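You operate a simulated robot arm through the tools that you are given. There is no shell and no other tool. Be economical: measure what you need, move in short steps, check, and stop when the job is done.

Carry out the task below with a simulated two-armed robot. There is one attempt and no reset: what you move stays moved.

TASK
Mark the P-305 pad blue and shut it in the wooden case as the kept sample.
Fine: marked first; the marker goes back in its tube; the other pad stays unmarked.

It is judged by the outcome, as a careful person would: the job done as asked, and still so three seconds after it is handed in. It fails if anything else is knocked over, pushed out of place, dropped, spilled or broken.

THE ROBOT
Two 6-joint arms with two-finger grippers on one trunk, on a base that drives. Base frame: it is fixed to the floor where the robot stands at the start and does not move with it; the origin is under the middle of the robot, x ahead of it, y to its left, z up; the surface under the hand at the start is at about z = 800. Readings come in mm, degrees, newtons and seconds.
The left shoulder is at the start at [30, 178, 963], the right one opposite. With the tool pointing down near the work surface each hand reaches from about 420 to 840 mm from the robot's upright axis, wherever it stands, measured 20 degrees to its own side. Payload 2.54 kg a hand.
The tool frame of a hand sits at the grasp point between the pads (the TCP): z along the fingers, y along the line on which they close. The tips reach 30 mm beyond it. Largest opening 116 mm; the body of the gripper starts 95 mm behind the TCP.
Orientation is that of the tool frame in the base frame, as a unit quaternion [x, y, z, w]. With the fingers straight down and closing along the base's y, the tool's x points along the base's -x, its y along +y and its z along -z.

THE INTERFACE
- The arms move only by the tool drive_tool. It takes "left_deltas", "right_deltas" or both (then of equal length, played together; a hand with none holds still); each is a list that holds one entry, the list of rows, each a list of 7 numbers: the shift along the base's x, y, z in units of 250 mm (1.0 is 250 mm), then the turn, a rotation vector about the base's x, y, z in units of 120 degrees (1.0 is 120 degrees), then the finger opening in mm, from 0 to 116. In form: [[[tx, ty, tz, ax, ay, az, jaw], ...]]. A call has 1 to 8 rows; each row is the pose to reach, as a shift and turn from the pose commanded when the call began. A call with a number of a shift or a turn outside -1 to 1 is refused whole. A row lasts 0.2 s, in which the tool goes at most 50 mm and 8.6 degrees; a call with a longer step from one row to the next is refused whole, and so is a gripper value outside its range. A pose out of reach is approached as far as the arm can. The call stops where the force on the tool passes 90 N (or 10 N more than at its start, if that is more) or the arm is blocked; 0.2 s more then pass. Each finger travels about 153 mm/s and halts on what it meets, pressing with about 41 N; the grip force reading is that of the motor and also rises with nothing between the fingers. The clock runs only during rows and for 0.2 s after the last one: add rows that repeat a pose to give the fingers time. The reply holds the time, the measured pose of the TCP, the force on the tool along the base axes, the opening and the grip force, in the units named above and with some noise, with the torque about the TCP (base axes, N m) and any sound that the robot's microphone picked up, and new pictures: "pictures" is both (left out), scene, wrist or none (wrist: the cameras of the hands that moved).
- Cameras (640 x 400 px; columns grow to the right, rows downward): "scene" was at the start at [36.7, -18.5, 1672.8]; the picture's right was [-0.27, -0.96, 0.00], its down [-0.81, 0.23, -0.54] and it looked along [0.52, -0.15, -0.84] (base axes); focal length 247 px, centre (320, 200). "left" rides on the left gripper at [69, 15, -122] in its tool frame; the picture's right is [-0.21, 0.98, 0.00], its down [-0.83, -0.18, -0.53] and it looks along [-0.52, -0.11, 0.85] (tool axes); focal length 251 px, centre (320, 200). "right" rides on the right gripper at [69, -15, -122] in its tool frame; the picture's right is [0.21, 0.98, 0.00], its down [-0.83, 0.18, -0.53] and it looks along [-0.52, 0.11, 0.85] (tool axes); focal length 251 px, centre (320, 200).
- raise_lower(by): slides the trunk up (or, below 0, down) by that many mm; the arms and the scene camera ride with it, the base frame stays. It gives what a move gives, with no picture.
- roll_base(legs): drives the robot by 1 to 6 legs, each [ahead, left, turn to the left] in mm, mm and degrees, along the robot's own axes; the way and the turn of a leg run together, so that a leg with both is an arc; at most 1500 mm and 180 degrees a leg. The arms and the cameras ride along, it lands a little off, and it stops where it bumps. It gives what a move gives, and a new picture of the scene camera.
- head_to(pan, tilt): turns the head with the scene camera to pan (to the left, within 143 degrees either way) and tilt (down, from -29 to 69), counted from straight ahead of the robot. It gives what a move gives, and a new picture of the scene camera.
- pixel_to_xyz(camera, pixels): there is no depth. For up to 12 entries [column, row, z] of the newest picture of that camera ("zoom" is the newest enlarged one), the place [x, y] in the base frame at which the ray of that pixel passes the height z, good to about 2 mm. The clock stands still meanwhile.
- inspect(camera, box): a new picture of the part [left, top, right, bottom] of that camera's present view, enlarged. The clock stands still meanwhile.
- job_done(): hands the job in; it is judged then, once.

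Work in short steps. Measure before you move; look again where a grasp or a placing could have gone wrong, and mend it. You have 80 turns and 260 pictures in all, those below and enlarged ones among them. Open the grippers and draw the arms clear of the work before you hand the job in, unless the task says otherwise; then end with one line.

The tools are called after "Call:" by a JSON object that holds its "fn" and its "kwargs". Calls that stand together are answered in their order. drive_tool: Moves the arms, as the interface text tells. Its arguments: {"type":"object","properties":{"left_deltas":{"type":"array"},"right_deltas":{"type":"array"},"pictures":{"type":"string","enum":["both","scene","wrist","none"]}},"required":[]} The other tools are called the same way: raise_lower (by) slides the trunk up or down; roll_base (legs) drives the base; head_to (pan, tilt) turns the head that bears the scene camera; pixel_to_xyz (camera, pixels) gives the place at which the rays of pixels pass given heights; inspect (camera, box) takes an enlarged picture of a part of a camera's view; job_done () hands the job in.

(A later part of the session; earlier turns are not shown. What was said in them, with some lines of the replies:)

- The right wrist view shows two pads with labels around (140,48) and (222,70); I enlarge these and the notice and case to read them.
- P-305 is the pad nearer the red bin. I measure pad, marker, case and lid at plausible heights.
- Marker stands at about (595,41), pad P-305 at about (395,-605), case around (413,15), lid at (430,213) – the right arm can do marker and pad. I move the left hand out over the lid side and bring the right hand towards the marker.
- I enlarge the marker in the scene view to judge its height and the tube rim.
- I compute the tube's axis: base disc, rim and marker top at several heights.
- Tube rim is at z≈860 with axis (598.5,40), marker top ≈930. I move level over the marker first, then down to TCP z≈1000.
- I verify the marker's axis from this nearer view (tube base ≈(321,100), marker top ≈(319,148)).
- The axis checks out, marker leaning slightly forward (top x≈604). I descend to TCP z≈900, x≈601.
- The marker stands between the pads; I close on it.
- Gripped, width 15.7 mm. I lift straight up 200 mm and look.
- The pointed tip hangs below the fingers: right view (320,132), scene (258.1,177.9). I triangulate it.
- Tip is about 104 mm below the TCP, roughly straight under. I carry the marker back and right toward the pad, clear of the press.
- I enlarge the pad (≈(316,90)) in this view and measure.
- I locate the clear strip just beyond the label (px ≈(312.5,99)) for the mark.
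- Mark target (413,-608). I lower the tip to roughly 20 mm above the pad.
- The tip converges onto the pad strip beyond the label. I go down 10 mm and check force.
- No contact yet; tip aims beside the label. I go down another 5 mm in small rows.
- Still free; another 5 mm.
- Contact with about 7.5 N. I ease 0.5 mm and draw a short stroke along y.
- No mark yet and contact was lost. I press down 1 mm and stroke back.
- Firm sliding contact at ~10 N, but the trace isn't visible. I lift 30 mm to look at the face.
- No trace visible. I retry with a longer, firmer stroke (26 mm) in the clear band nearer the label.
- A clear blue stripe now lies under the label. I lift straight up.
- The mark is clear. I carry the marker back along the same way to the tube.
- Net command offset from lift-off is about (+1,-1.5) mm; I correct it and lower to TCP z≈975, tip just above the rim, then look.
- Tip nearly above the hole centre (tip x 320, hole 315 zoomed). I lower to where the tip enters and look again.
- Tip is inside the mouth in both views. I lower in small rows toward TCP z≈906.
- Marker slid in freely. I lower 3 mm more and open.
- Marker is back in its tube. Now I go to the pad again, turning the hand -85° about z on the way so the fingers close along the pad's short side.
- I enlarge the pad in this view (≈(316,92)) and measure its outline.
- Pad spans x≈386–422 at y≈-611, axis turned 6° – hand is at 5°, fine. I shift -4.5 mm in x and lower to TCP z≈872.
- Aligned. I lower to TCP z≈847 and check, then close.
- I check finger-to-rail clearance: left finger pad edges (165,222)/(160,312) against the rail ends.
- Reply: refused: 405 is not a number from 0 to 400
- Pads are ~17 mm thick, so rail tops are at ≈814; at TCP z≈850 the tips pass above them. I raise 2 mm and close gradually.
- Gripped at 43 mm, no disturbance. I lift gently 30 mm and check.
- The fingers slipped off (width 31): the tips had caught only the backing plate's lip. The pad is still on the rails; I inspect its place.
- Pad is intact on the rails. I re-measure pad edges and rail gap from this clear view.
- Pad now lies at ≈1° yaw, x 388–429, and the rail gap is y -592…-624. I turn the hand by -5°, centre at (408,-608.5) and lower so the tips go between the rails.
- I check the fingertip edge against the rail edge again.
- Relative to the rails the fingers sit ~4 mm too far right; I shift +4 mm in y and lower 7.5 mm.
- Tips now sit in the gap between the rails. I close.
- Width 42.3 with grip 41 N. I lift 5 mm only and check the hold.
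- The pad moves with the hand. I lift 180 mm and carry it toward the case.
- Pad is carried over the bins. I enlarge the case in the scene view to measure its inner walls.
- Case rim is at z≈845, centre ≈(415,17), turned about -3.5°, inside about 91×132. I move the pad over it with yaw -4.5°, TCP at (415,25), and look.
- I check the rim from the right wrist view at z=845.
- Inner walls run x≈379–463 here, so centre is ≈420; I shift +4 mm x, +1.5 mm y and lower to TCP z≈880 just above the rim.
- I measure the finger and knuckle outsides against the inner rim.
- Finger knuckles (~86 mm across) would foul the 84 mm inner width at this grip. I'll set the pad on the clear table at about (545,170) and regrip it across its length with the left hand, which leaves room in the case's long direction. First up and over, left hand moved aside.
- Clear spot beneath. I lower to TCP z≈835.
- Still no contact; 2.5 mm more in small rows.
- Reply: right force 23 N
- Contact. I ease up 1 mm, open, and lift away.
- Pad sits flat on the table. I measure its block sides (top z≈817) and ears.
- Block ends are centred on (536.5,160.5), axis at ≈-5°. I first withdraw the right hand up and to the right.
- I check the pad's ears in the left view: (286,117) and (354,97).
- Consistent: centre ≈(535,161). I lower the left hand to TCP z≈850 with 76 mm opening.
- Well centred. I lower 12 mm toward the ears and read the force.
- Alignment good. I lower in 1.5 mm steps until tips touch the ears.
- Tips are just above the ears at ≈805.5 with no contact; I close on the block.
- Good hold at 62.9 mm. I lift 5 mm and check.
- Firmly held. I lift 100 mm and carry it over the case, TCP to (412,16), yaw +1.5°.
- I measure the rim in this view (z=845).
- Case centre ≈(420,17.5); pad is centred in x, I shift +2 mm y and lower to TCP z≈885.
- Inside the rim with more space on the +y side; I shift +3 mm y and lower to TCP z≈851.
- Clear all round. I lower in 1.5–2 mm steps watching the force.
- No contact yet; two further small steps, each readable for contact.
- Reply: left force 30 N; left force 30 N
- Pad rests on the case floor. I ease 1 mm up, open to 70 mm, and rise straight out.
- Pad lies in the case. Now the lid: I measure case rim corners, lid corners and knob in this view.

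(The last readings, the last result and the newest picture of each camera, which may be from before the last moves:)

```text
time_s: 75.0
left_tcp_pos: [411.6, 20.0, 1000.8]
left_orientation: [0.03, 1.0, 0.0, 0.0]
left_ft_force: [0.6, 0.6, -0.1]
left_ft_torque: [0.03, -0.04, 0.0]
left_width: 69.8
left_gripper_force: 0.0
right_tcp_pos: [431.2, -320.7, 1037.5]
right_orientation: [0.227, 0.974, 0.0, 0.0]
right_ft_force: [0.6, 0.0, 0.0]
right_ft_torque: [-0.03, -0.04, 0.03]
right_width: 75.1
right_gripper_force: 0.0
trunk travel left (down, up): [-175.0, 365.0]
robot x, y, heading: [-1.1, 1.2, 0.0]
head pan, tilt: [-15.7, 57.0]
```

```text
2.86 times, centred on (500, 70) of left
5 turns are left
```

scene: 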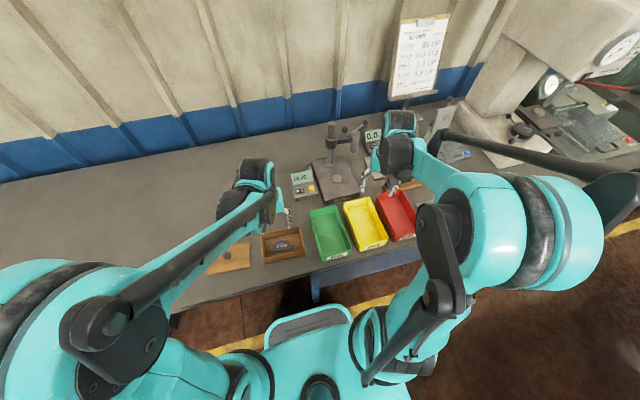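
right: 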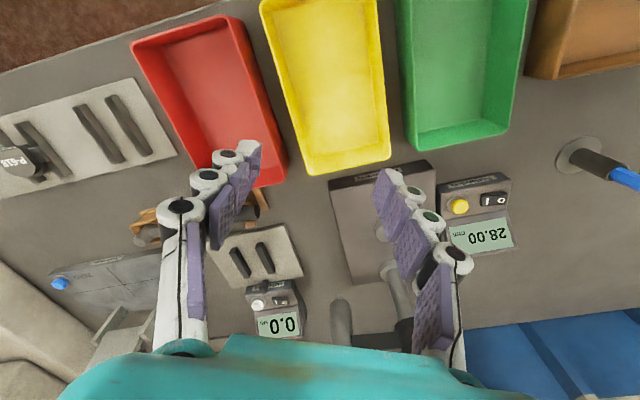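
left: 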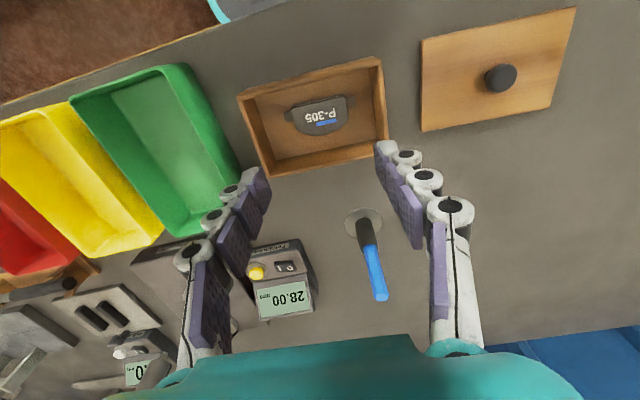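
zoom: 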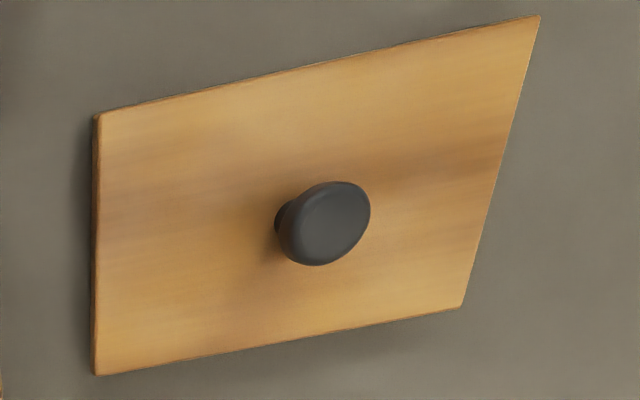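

Only few turns remain, so I chain calls: over the knob (427.5,215.5), down to TCP z≈843, close on it, and lift 100 mm with pictures.

Call:
{"fn": "drive_tool", "kwargs": {"left_deltas": [[[0.012, 0.156, 0, 0, 0, 0, 80], [0.024, 0.312, 0, 0, 0, 0, 80], [0.037, 0.469, 0, 0, 0, 0, 80], [0.05, 0.625, 0, 0, 0, 0, 80], [0.062, 0.781, 0, 0, 0, 0, 80], [0.062, 0.781, -0.18, 0, 0, 0, 80], [0.062, 0.781, -0.36, 0, 0, 0, 80], [0.062, 0.781, -0.5, 0, 0, 0, 80]]], "pictures": "wrist"}}

Call:
{"fn": "drive_tool", "kwargs": {"left_deltas": [[[0, 0, -0.08, 0, 0, 0, 80], [0, 0, -0.131, 0, 0, 0, 70], [0, 0, -0.131, 0, 0, 0, 50], [0, 0, -0.131, 0, 0, 0, 35], [0, 0, -0.131, 0, 0, 0, 20], [0, 0, -0.131, 0, 0, 0, 8], [0, 0, -0.131, 0, 0, 0, 5], [0, 0, -0.131, 0, 0, 0, 5]]], "pictures": "wrist"}}

Call:
{"fn": "drive_tool", "kwargs": {"left_deltas": [[[0, 0, 0.02, 0, 0, 0, 5], [0, 0, 0.08, 0, 0, 0, 5], [0, 0, 0.2, 0, 0, 0, 5], [0, 0, 0.32, 0, 0, 0, 5], [0, 0, 0.4, 0, 0, 0, 5], [0, 0, 0.4, 0, 0, 0, 5]]]}}

Call:
{"fn": "inspect", "kwargs": {"camera": "scene", "box": [190, 200, 320, 290]}}

```text
time_s: 76.8
left_tcp_pos: [429.8, 214.7, 875.6]
left_orientation: [0.031, 1.0, 0.0, -0.001]
left_ft_force: [0.6, -0.9, -0.7]
left_ft_torque: [0.02, 0.03, -0.01]
left_width: 80.1
left_gripper_force: 0.0
right_tcp_pos: [433.9, -320.9, 1037.1]
right_orientation: [0.227, 0.974, 0.0, 0.0]
right_ft_force: [0.0, 0.0, 0.4]
right_ft_torque: [0.0, 0.03, -0.01]
right_width: 75.0
right_gripper_force: 0.1
trunk travel left (down, up): [-175.0, 365.0]
robot x, y, heading: [-1.0, -2.2, -0.1]
head pan, tilt: [-15.7, 57.0]
```

left: 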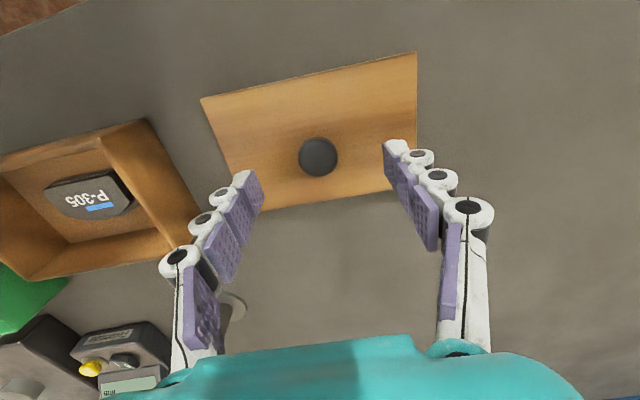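

```text
time_s: 78.6
left_tcp_pos: [427.4, 215.3, 841.8]
left_orientation: [0.029, 1.0, 0.001, 0.001]
left_ft_force: [0.0, -0.1, 0.0]
left_ft_torque: [0.02, 0.02, 0.02]
left_width: 25.1
left_gripper_force: 41.1
right_tcp_pos: [433.2, -320.6, 1038.0]
right_orientation: [0.228, 0.974, 0.0, 0.001]
right_ft_force: [-0.1, 0.9, -0.4]
right_ft_torque: [0.01, 0.03, -0.01]
right_width: 75.0
right_gripper_force: 0.0
trunk travel left (down, up): [-175.0, 365.0]
robot x, y, heading: [3.0, 1.1, -0.0]
head pan, tilt: [-15.7, 57.0]
```

left: 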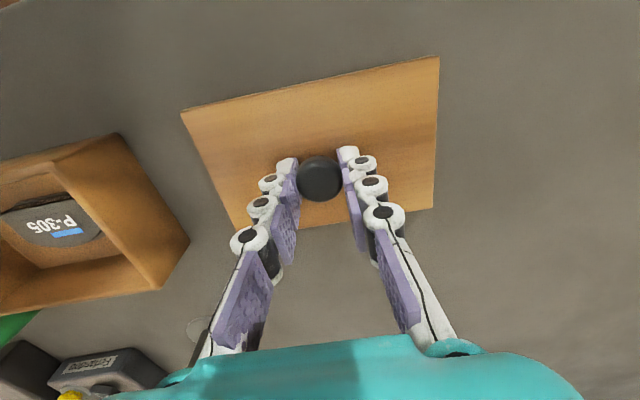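

```text
time_s: 80.0
left_tcp_pos: [429.7, 214.2, 940.9]
left_orientation: [0.03, 1.0, -0.001, 0.0]
left_ft_force: [-0.4, -0.3, -1.1]
left_ft_torque: [0.03, 0.01, -0.01]
left_width: 25.3
left_gripper_force: 40.8
right_tcp_pos: [432.6, -319.6, 1037.8]
right_orientation: [0.227, 0.974, 0.0, 0.0]
right_ft_force: [0.1, -1.4, 0.1]
right_ft_torque: [-0.03, 0.03, 0.01]
right_width: 75.0
right_gripper_force: 0.0
trunk travel left (down, up): [-175.0, 365.0]
robot x, y, heading: [2.1, 0.3, -0.1]
head pan, tilt: [-15.7, 57.0]
```

scene: 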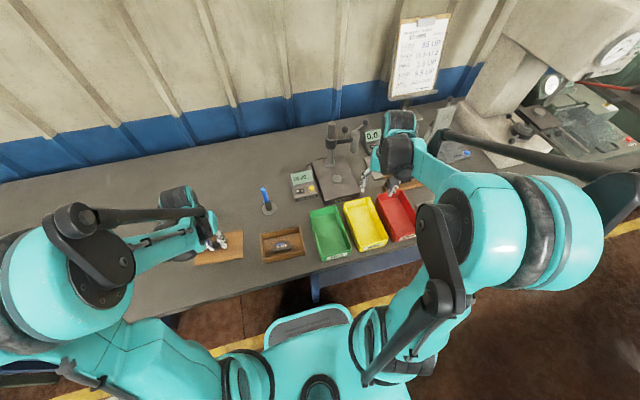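
left: 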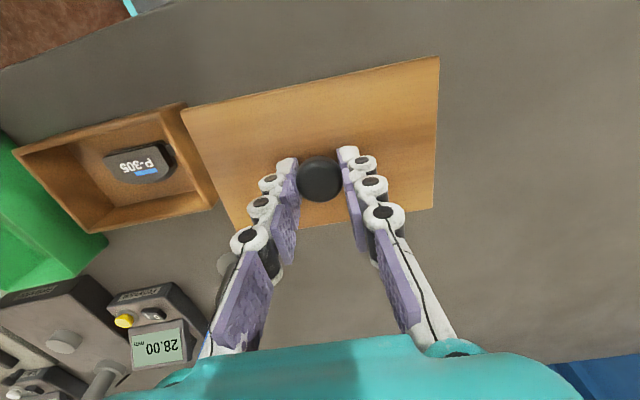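

```text
4.44 times, centred on (255, 245) of scene
4 turns are left
```

zoom: 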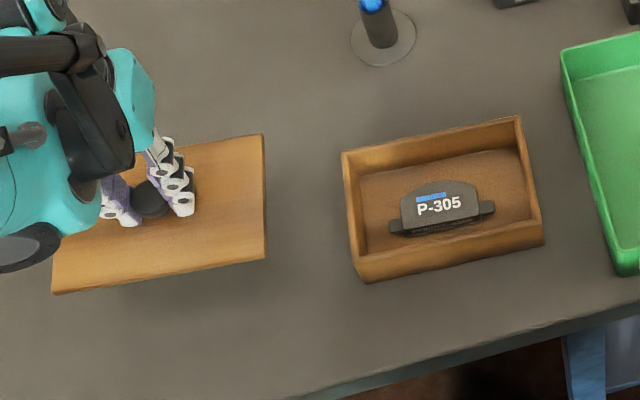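

The lid is held by its knob. I carry it over the case (TCP to (418.7,16), +2.6° yaw), stopping about 15 mm above the rim, and measure the lid corners there.

Call:
{"fn": "drive_tool", "kwargs": {"left_deltas": [[[-0.007, -0.16, 0, 0, 0, 0.005, 5], [-0.014, -0.32, 0, 0, 0, 0.01, 5], [-0.021, -0.48, 0, 0, 0, 0.015, 5], [-0.028, -0.64, 0, 0, 0, 0.0217, 5], [-0.035, -0.798, 0, 0, 0, 0.0217, 5], [-0.035, -0.798, -0.08, 0, 0, 0.0217, 5], [-0.035, -0.798, -0.16, 0, 0, 0.0217, 5], [-0.035, -0.798, -0.16, 0, 0, 0.0217, 5]]]}}

Call:
{"fn": "pixel_to_xyz", "kwargs": {"camera": "left", "pixels": [[181, 113, 866], [438, 57, 866], [433, 208, 866], [320, 178, 888], [181, 113, 868], [438, 57, 868], [433, 208, 868]]}}

Call:
{"fn": "inspect", "kwargs": {"camera": "left", "box": [140, 20, 480, 260]}}

Call:
{"fn": "inspect", "kwargs": {"camera": "scene", "box": [240, 210, 330, 280]}}

Call:
{"fn": "inspect", "kwargs": {"camera": "right", "box": [400, 0, 640, 150]}}

```text
time_s: 81.8
left_tcp_pos: [419.9, 17.5, 902.7]
left_orientation: [0.008, 1.0, 0.0, 0.001]
left_ft_force: [-0.4, 0.0, -0.7]
left_ft_torque: [-0.01, 0.01, 0.0]
left_width: 25.1
left_gripper_force: 40.9
right_tcp_pos: [432.8, -320.2, 1038.3]
right_orientation: [0.227, 0.974, 0.0, -0.001]
right_ft_force: [-0.1, 0.5, -0.2]
right_ft_torque: [-0.02, -0.01, -0.05]
right_width: 75.1
right_gripper_force: 0.0
trunk travel left (down, up): [-175.0, 365.0]
robot x, y, heading: [1.0, -1.0, 0.2]
head pan, tilt: [-15.7, 57.0]
```

scene: 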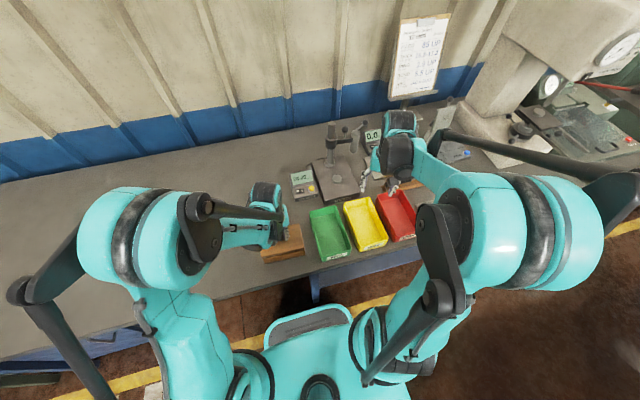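
left: 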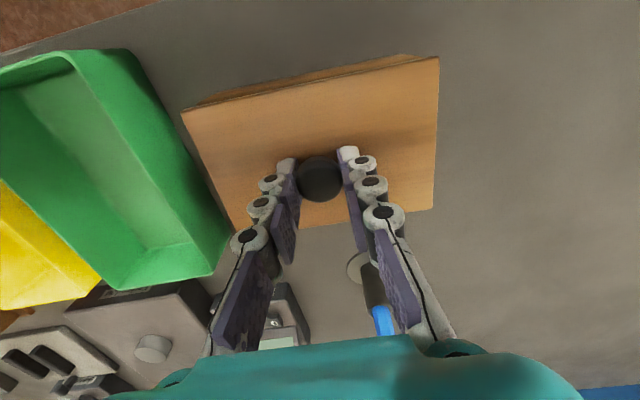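

```text
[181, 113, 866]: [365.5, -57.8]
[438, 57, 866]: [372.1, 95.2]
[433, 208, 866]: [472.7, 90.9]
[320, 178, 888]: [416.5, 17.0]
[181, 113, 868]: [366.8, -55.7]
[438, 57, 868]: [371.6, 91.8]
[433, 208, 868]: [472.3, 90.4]
```

```text
1.67 times, centred on (310, 140) of left
```

zoom: 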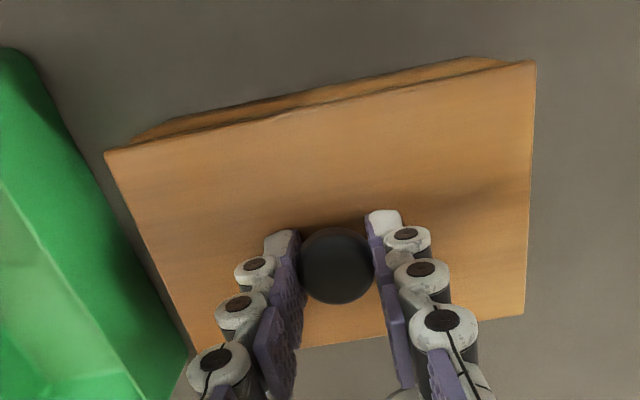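

```text
5.71 times, centred on (285, 245) of scene
```

zoom: 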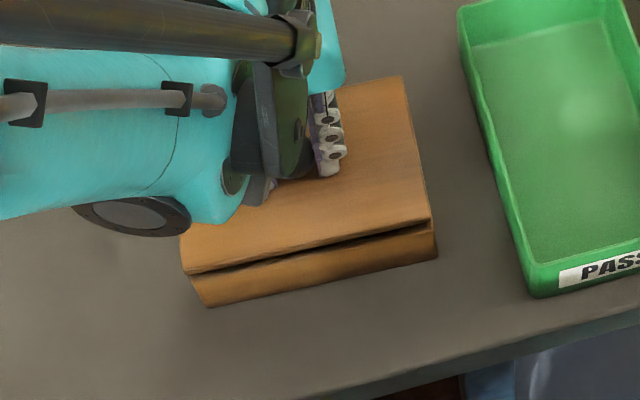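

```text
2.67 times, centred on (520, 75) of right
3 turns are left
```

zoom: 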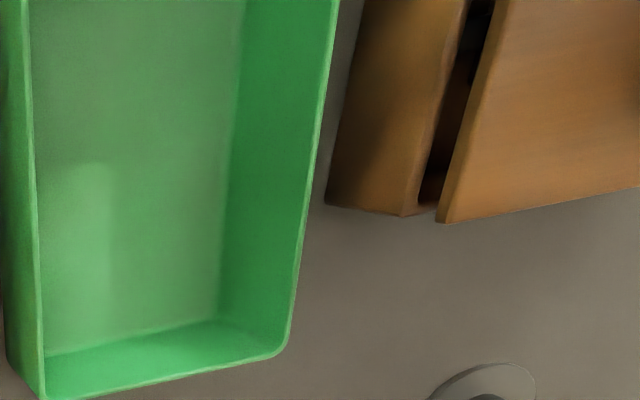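

Lid corners (366,-57)…(472,91) match the case rim within ~1–2 mm. I lower it in small rows to just on the rim, release, rise clear and look.

Call:
{"fn": "drive_tool", "kwargs": {"left_deltas": [[[0, -0.002, -0.016, 0, 0, 0, 5], [-0.001, -0.003, -0.032, 0, 0, 0, 5], [-0.001, -0.003, -0.044, 0, 0, 0, 5], [-0.001, -0.003, -0.05, 0, 0, 0, 5], [-0.001, -0.003, -0.054, 0, 0, 0, 5]]], "pictures": "none"}}

Call:
{"fn": "drive_tool", "kwargs": {"left_deltas": [[[0, 0, -0.003, 0, 0, 0, 5], [0, 0, -0.006, 0, 0, 0, 5], [0, 0, -0.008, 0, 0, 0, 5]]], "pictures": "none"}}

Call:
{"fn": "inspect", "kwargs": {"camera": "scene", "box": [240, 210, 330, 280]}}

Call:
{"fn": "drive_tool", "kwargs": {"left_deltas": [[[0, 0, 0, 0, 0, 0, 28], [0, 0, 0, 0, 0, 0, 40], [0, 0, 0, 0, 0, 0, 60], [0, 0, 0.06, 0, 0, 0, 60], [0, 0, 0.2, 0, 0, 0, 60], [0, 0, 0.36, 0, 0, 0, 60], [0, 0, 0.52, 0, 0, 0, 60], [0, 0, 0.6, 0, 0, 0, 60]]]}}

Call:
{"fn": "inspect", "kwargs": {"camera": "left", "box": [180, 0, 480, 220]}}

Call:
{"fn": "inspect", "kwargs": {"camera": "scene", "box": [240, 210, 330, 280]}}

Call:
{"fn": "inspect", "kwargs": {"camera": "right", "box": [480, 0, 640, 100]}}

```text
time_s: 83.0
left_tcp_pos: [418.3, 14.8, 888.8]
left_orientation: [0.008, 1.0, 0.0, 0.0]
left_ft_force: [-1.4, 0.2, 0.2]
left_ft_torque: [0.02, 0.02, 0.04]
left_width: 25.4
left_gripper_force: 41.2
right_tcp_pos: [432.9, -320.2, 1037.9]
right_orientation: [0.227, 0.974, 0.0, 0.001]
right_ft_force: [0.1, -0.1, 1.0]
right_ft_torque: [0.0, 0.0, 0.0]
right_width: 75.3
right_gripper_force: 0.1
trunk travel left (down, up): [-175.0, 365.0]
robot x, y, heading: [0.4, 0.7, -0.2]
head pan, tilt: [-15.7, 57.0]
```

```text
time_s: 83.8
left_tcp_pos: [419.1, 15.4, 886.1]
left_orientation: [0.008, 1.0, 0.001, 0.001]
left_ft_force: [5.8, 0.4, 35.3]
left_ft_torque: [-0.04, 0.09, 0.04]
left_width: 25.6
left_gripper_force: 40.7
right_tcp_pos: [432.7, -320.5, 1039.1]
right_orientation: [0.228, 0.974, 0.0, 0.001]
right_ft_force: [0.1, 0.1, 0.3]
right_ft_torque: [0.03, 0.02, -0.02]
right_width: 75.1
right_gripper_force: 0.0
trunk travel left (down, up): [-175.0, 365.0]
robot x, y, heading: [-0.8, -2.4, 0.1]
head pan, tilt: [-15.7, 57.0]
```

```text
5.71 times, centred on (285, 245) of scene
```

zoom: 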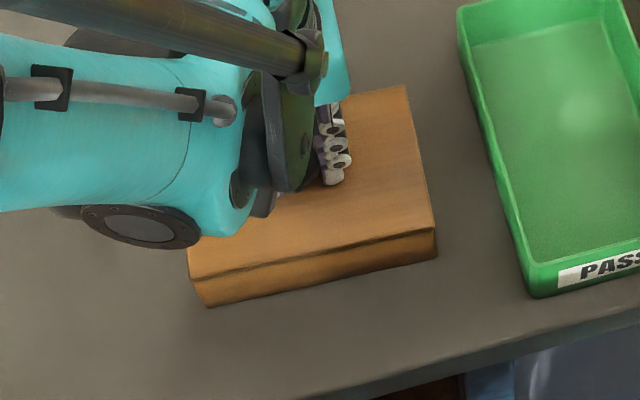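

```text
time_s: 85.6
left_tcp_pos: [420.3, 16.4, 1036.9]
left_orientation: [0.008, 1.0, 0.0, -0.001]
left_ft_force: [-0.5, 0.1, 0.2]
left_ft_torque: [-0.03, -0.02, 0.0]
left_width: 59.9
left_gripper_force: 0.0
right_tcp_pos: [432.1, -320.3, 1037.9]
right_orientation: [0.228, 0.974, 0.0, 0.0]
right_ft_force: [0.0, 0.1, -0.7]
right_ft_torque: [0.0, 0.02, 0.0]
right_width: 74.8
right_gripper_force: 0.0
trunk travel left (down, up): [-175.0, 365.0]
robot x, y, heading: [-0.3, -0.3, 0.3]
head pan, tilt: [-15.7, 57.0]
```

scene: 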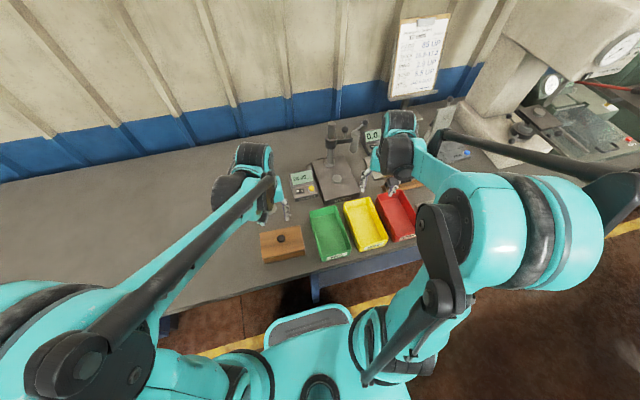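
left: 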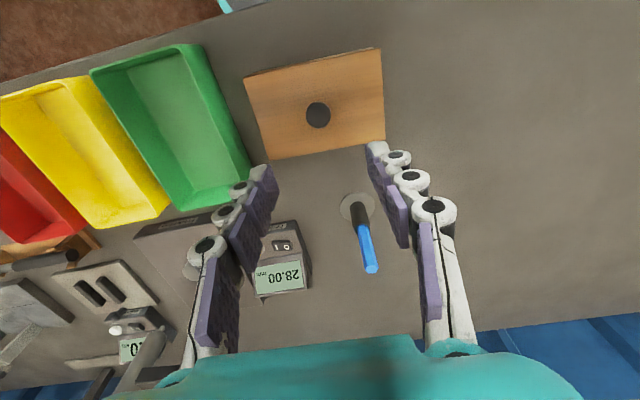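

```text
1.82 times, centred on (330, 110) of left
```

zoom: 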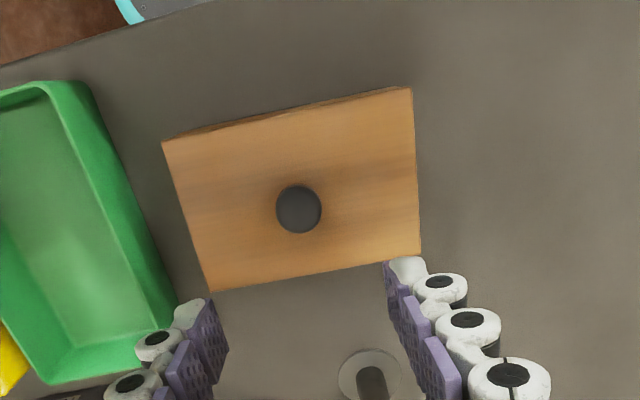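

```text
5.71 times, centred on (285, 245) of scene
```

zoom: 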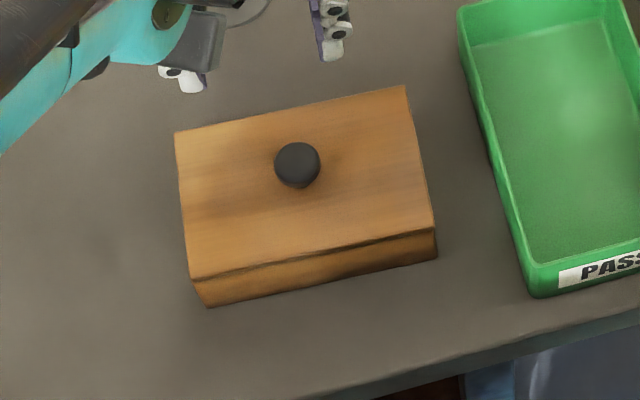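

```text
4.00 times, centred on (560, 50) of right
2 turns are left
```

zoom: 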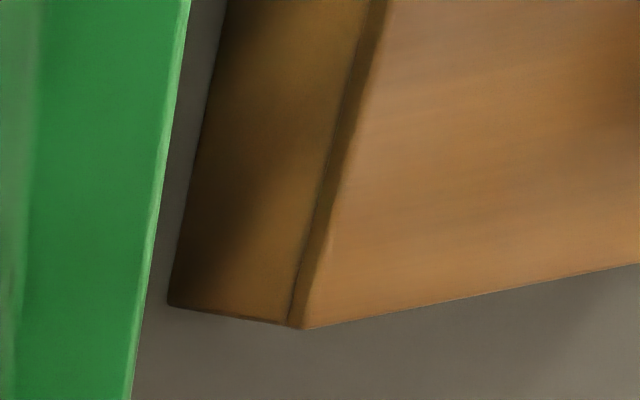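

The lid sits flush and square on the case, the marker is in its tube, and both hands are open. I draw both arms further up and aside, and open the grippers.

Call:
{"fn": "drive_tool", "kwargs": {"left_deltas": [[[0, 0.06, 0.12, 0, 0, 0, 80], [0, 0.18, 0.24, 0, 0, 0, 100], [0, 0.34, 0.3, 0, 0, 0, 110], [0, 0.52, 0.34, 0, 0, 0, 110], [0, 0.7, 0.36, 0, 0, 0, 110], [0, 0.86, 0.36, 0, 0, 0, 110], [0, 0.98, 0.36, 0, 0, 0, 110]]], "right_deltas": [[[0, 0, 0.08, 0, 0, 0, 80], [0, 0, 0.18, 0, 0, 0, 90], [0, 0, 0.28, 0, 0, 0, 100], [0, 0, 0.36, 0, 0, 0, 110], [0, 0, 0.4, 0, 0, 0, 110], [0, 0, 0.4, 0, 0, 0, 110], [0, 0, 0.4, 0, 0, 0, 110]]], "pictures": "scene"}}

```text
time_s: 87.2
left_tcp_pos: [421.6, 263.5, 1123.0]
left_orientation: [0.009, 1.0, 0.0, 0.001]
left_ft_force: [0.2, -0.3, 0.0]
left_ft_torque: [-0.03, 0.0, 0.0]
left_width: 110.0
left_gripper_force: 0.0
right_tcp_pos: [432.0, -319.8, 1137.4]
right_orientation: [0.227, 0.974, 0.0, 0.0]
right_ft_force: [0.3, 0.1, -0.1]
right_ft_torque: [0.0, -0.01, 0.02]
right_width: 109.8
right_gripper_force: 0.1
trunk travel left (down, up): [-175.0, 365.0]
robot x, y, heading: [0.8, -0.7, -0.0]
head pan, tilt: [-15.7, 57.0]
1 turns are left
```

scene: 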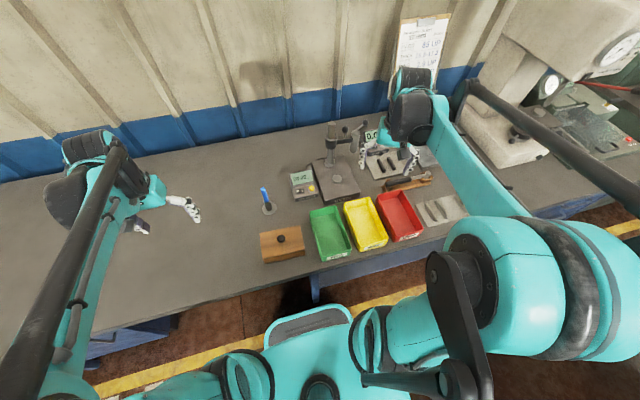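

Everything is in place: case shut, marker in its tube, arms clear. I hand the job in.

Call:
{"fn": "job_done", "kwargs": {}}

```text
The job is handed in.
```

The P-305 pad has a blue stripe below its label and is shut in the wooden case. The marker is back in its tube, and I did not touch the P-618 pad.
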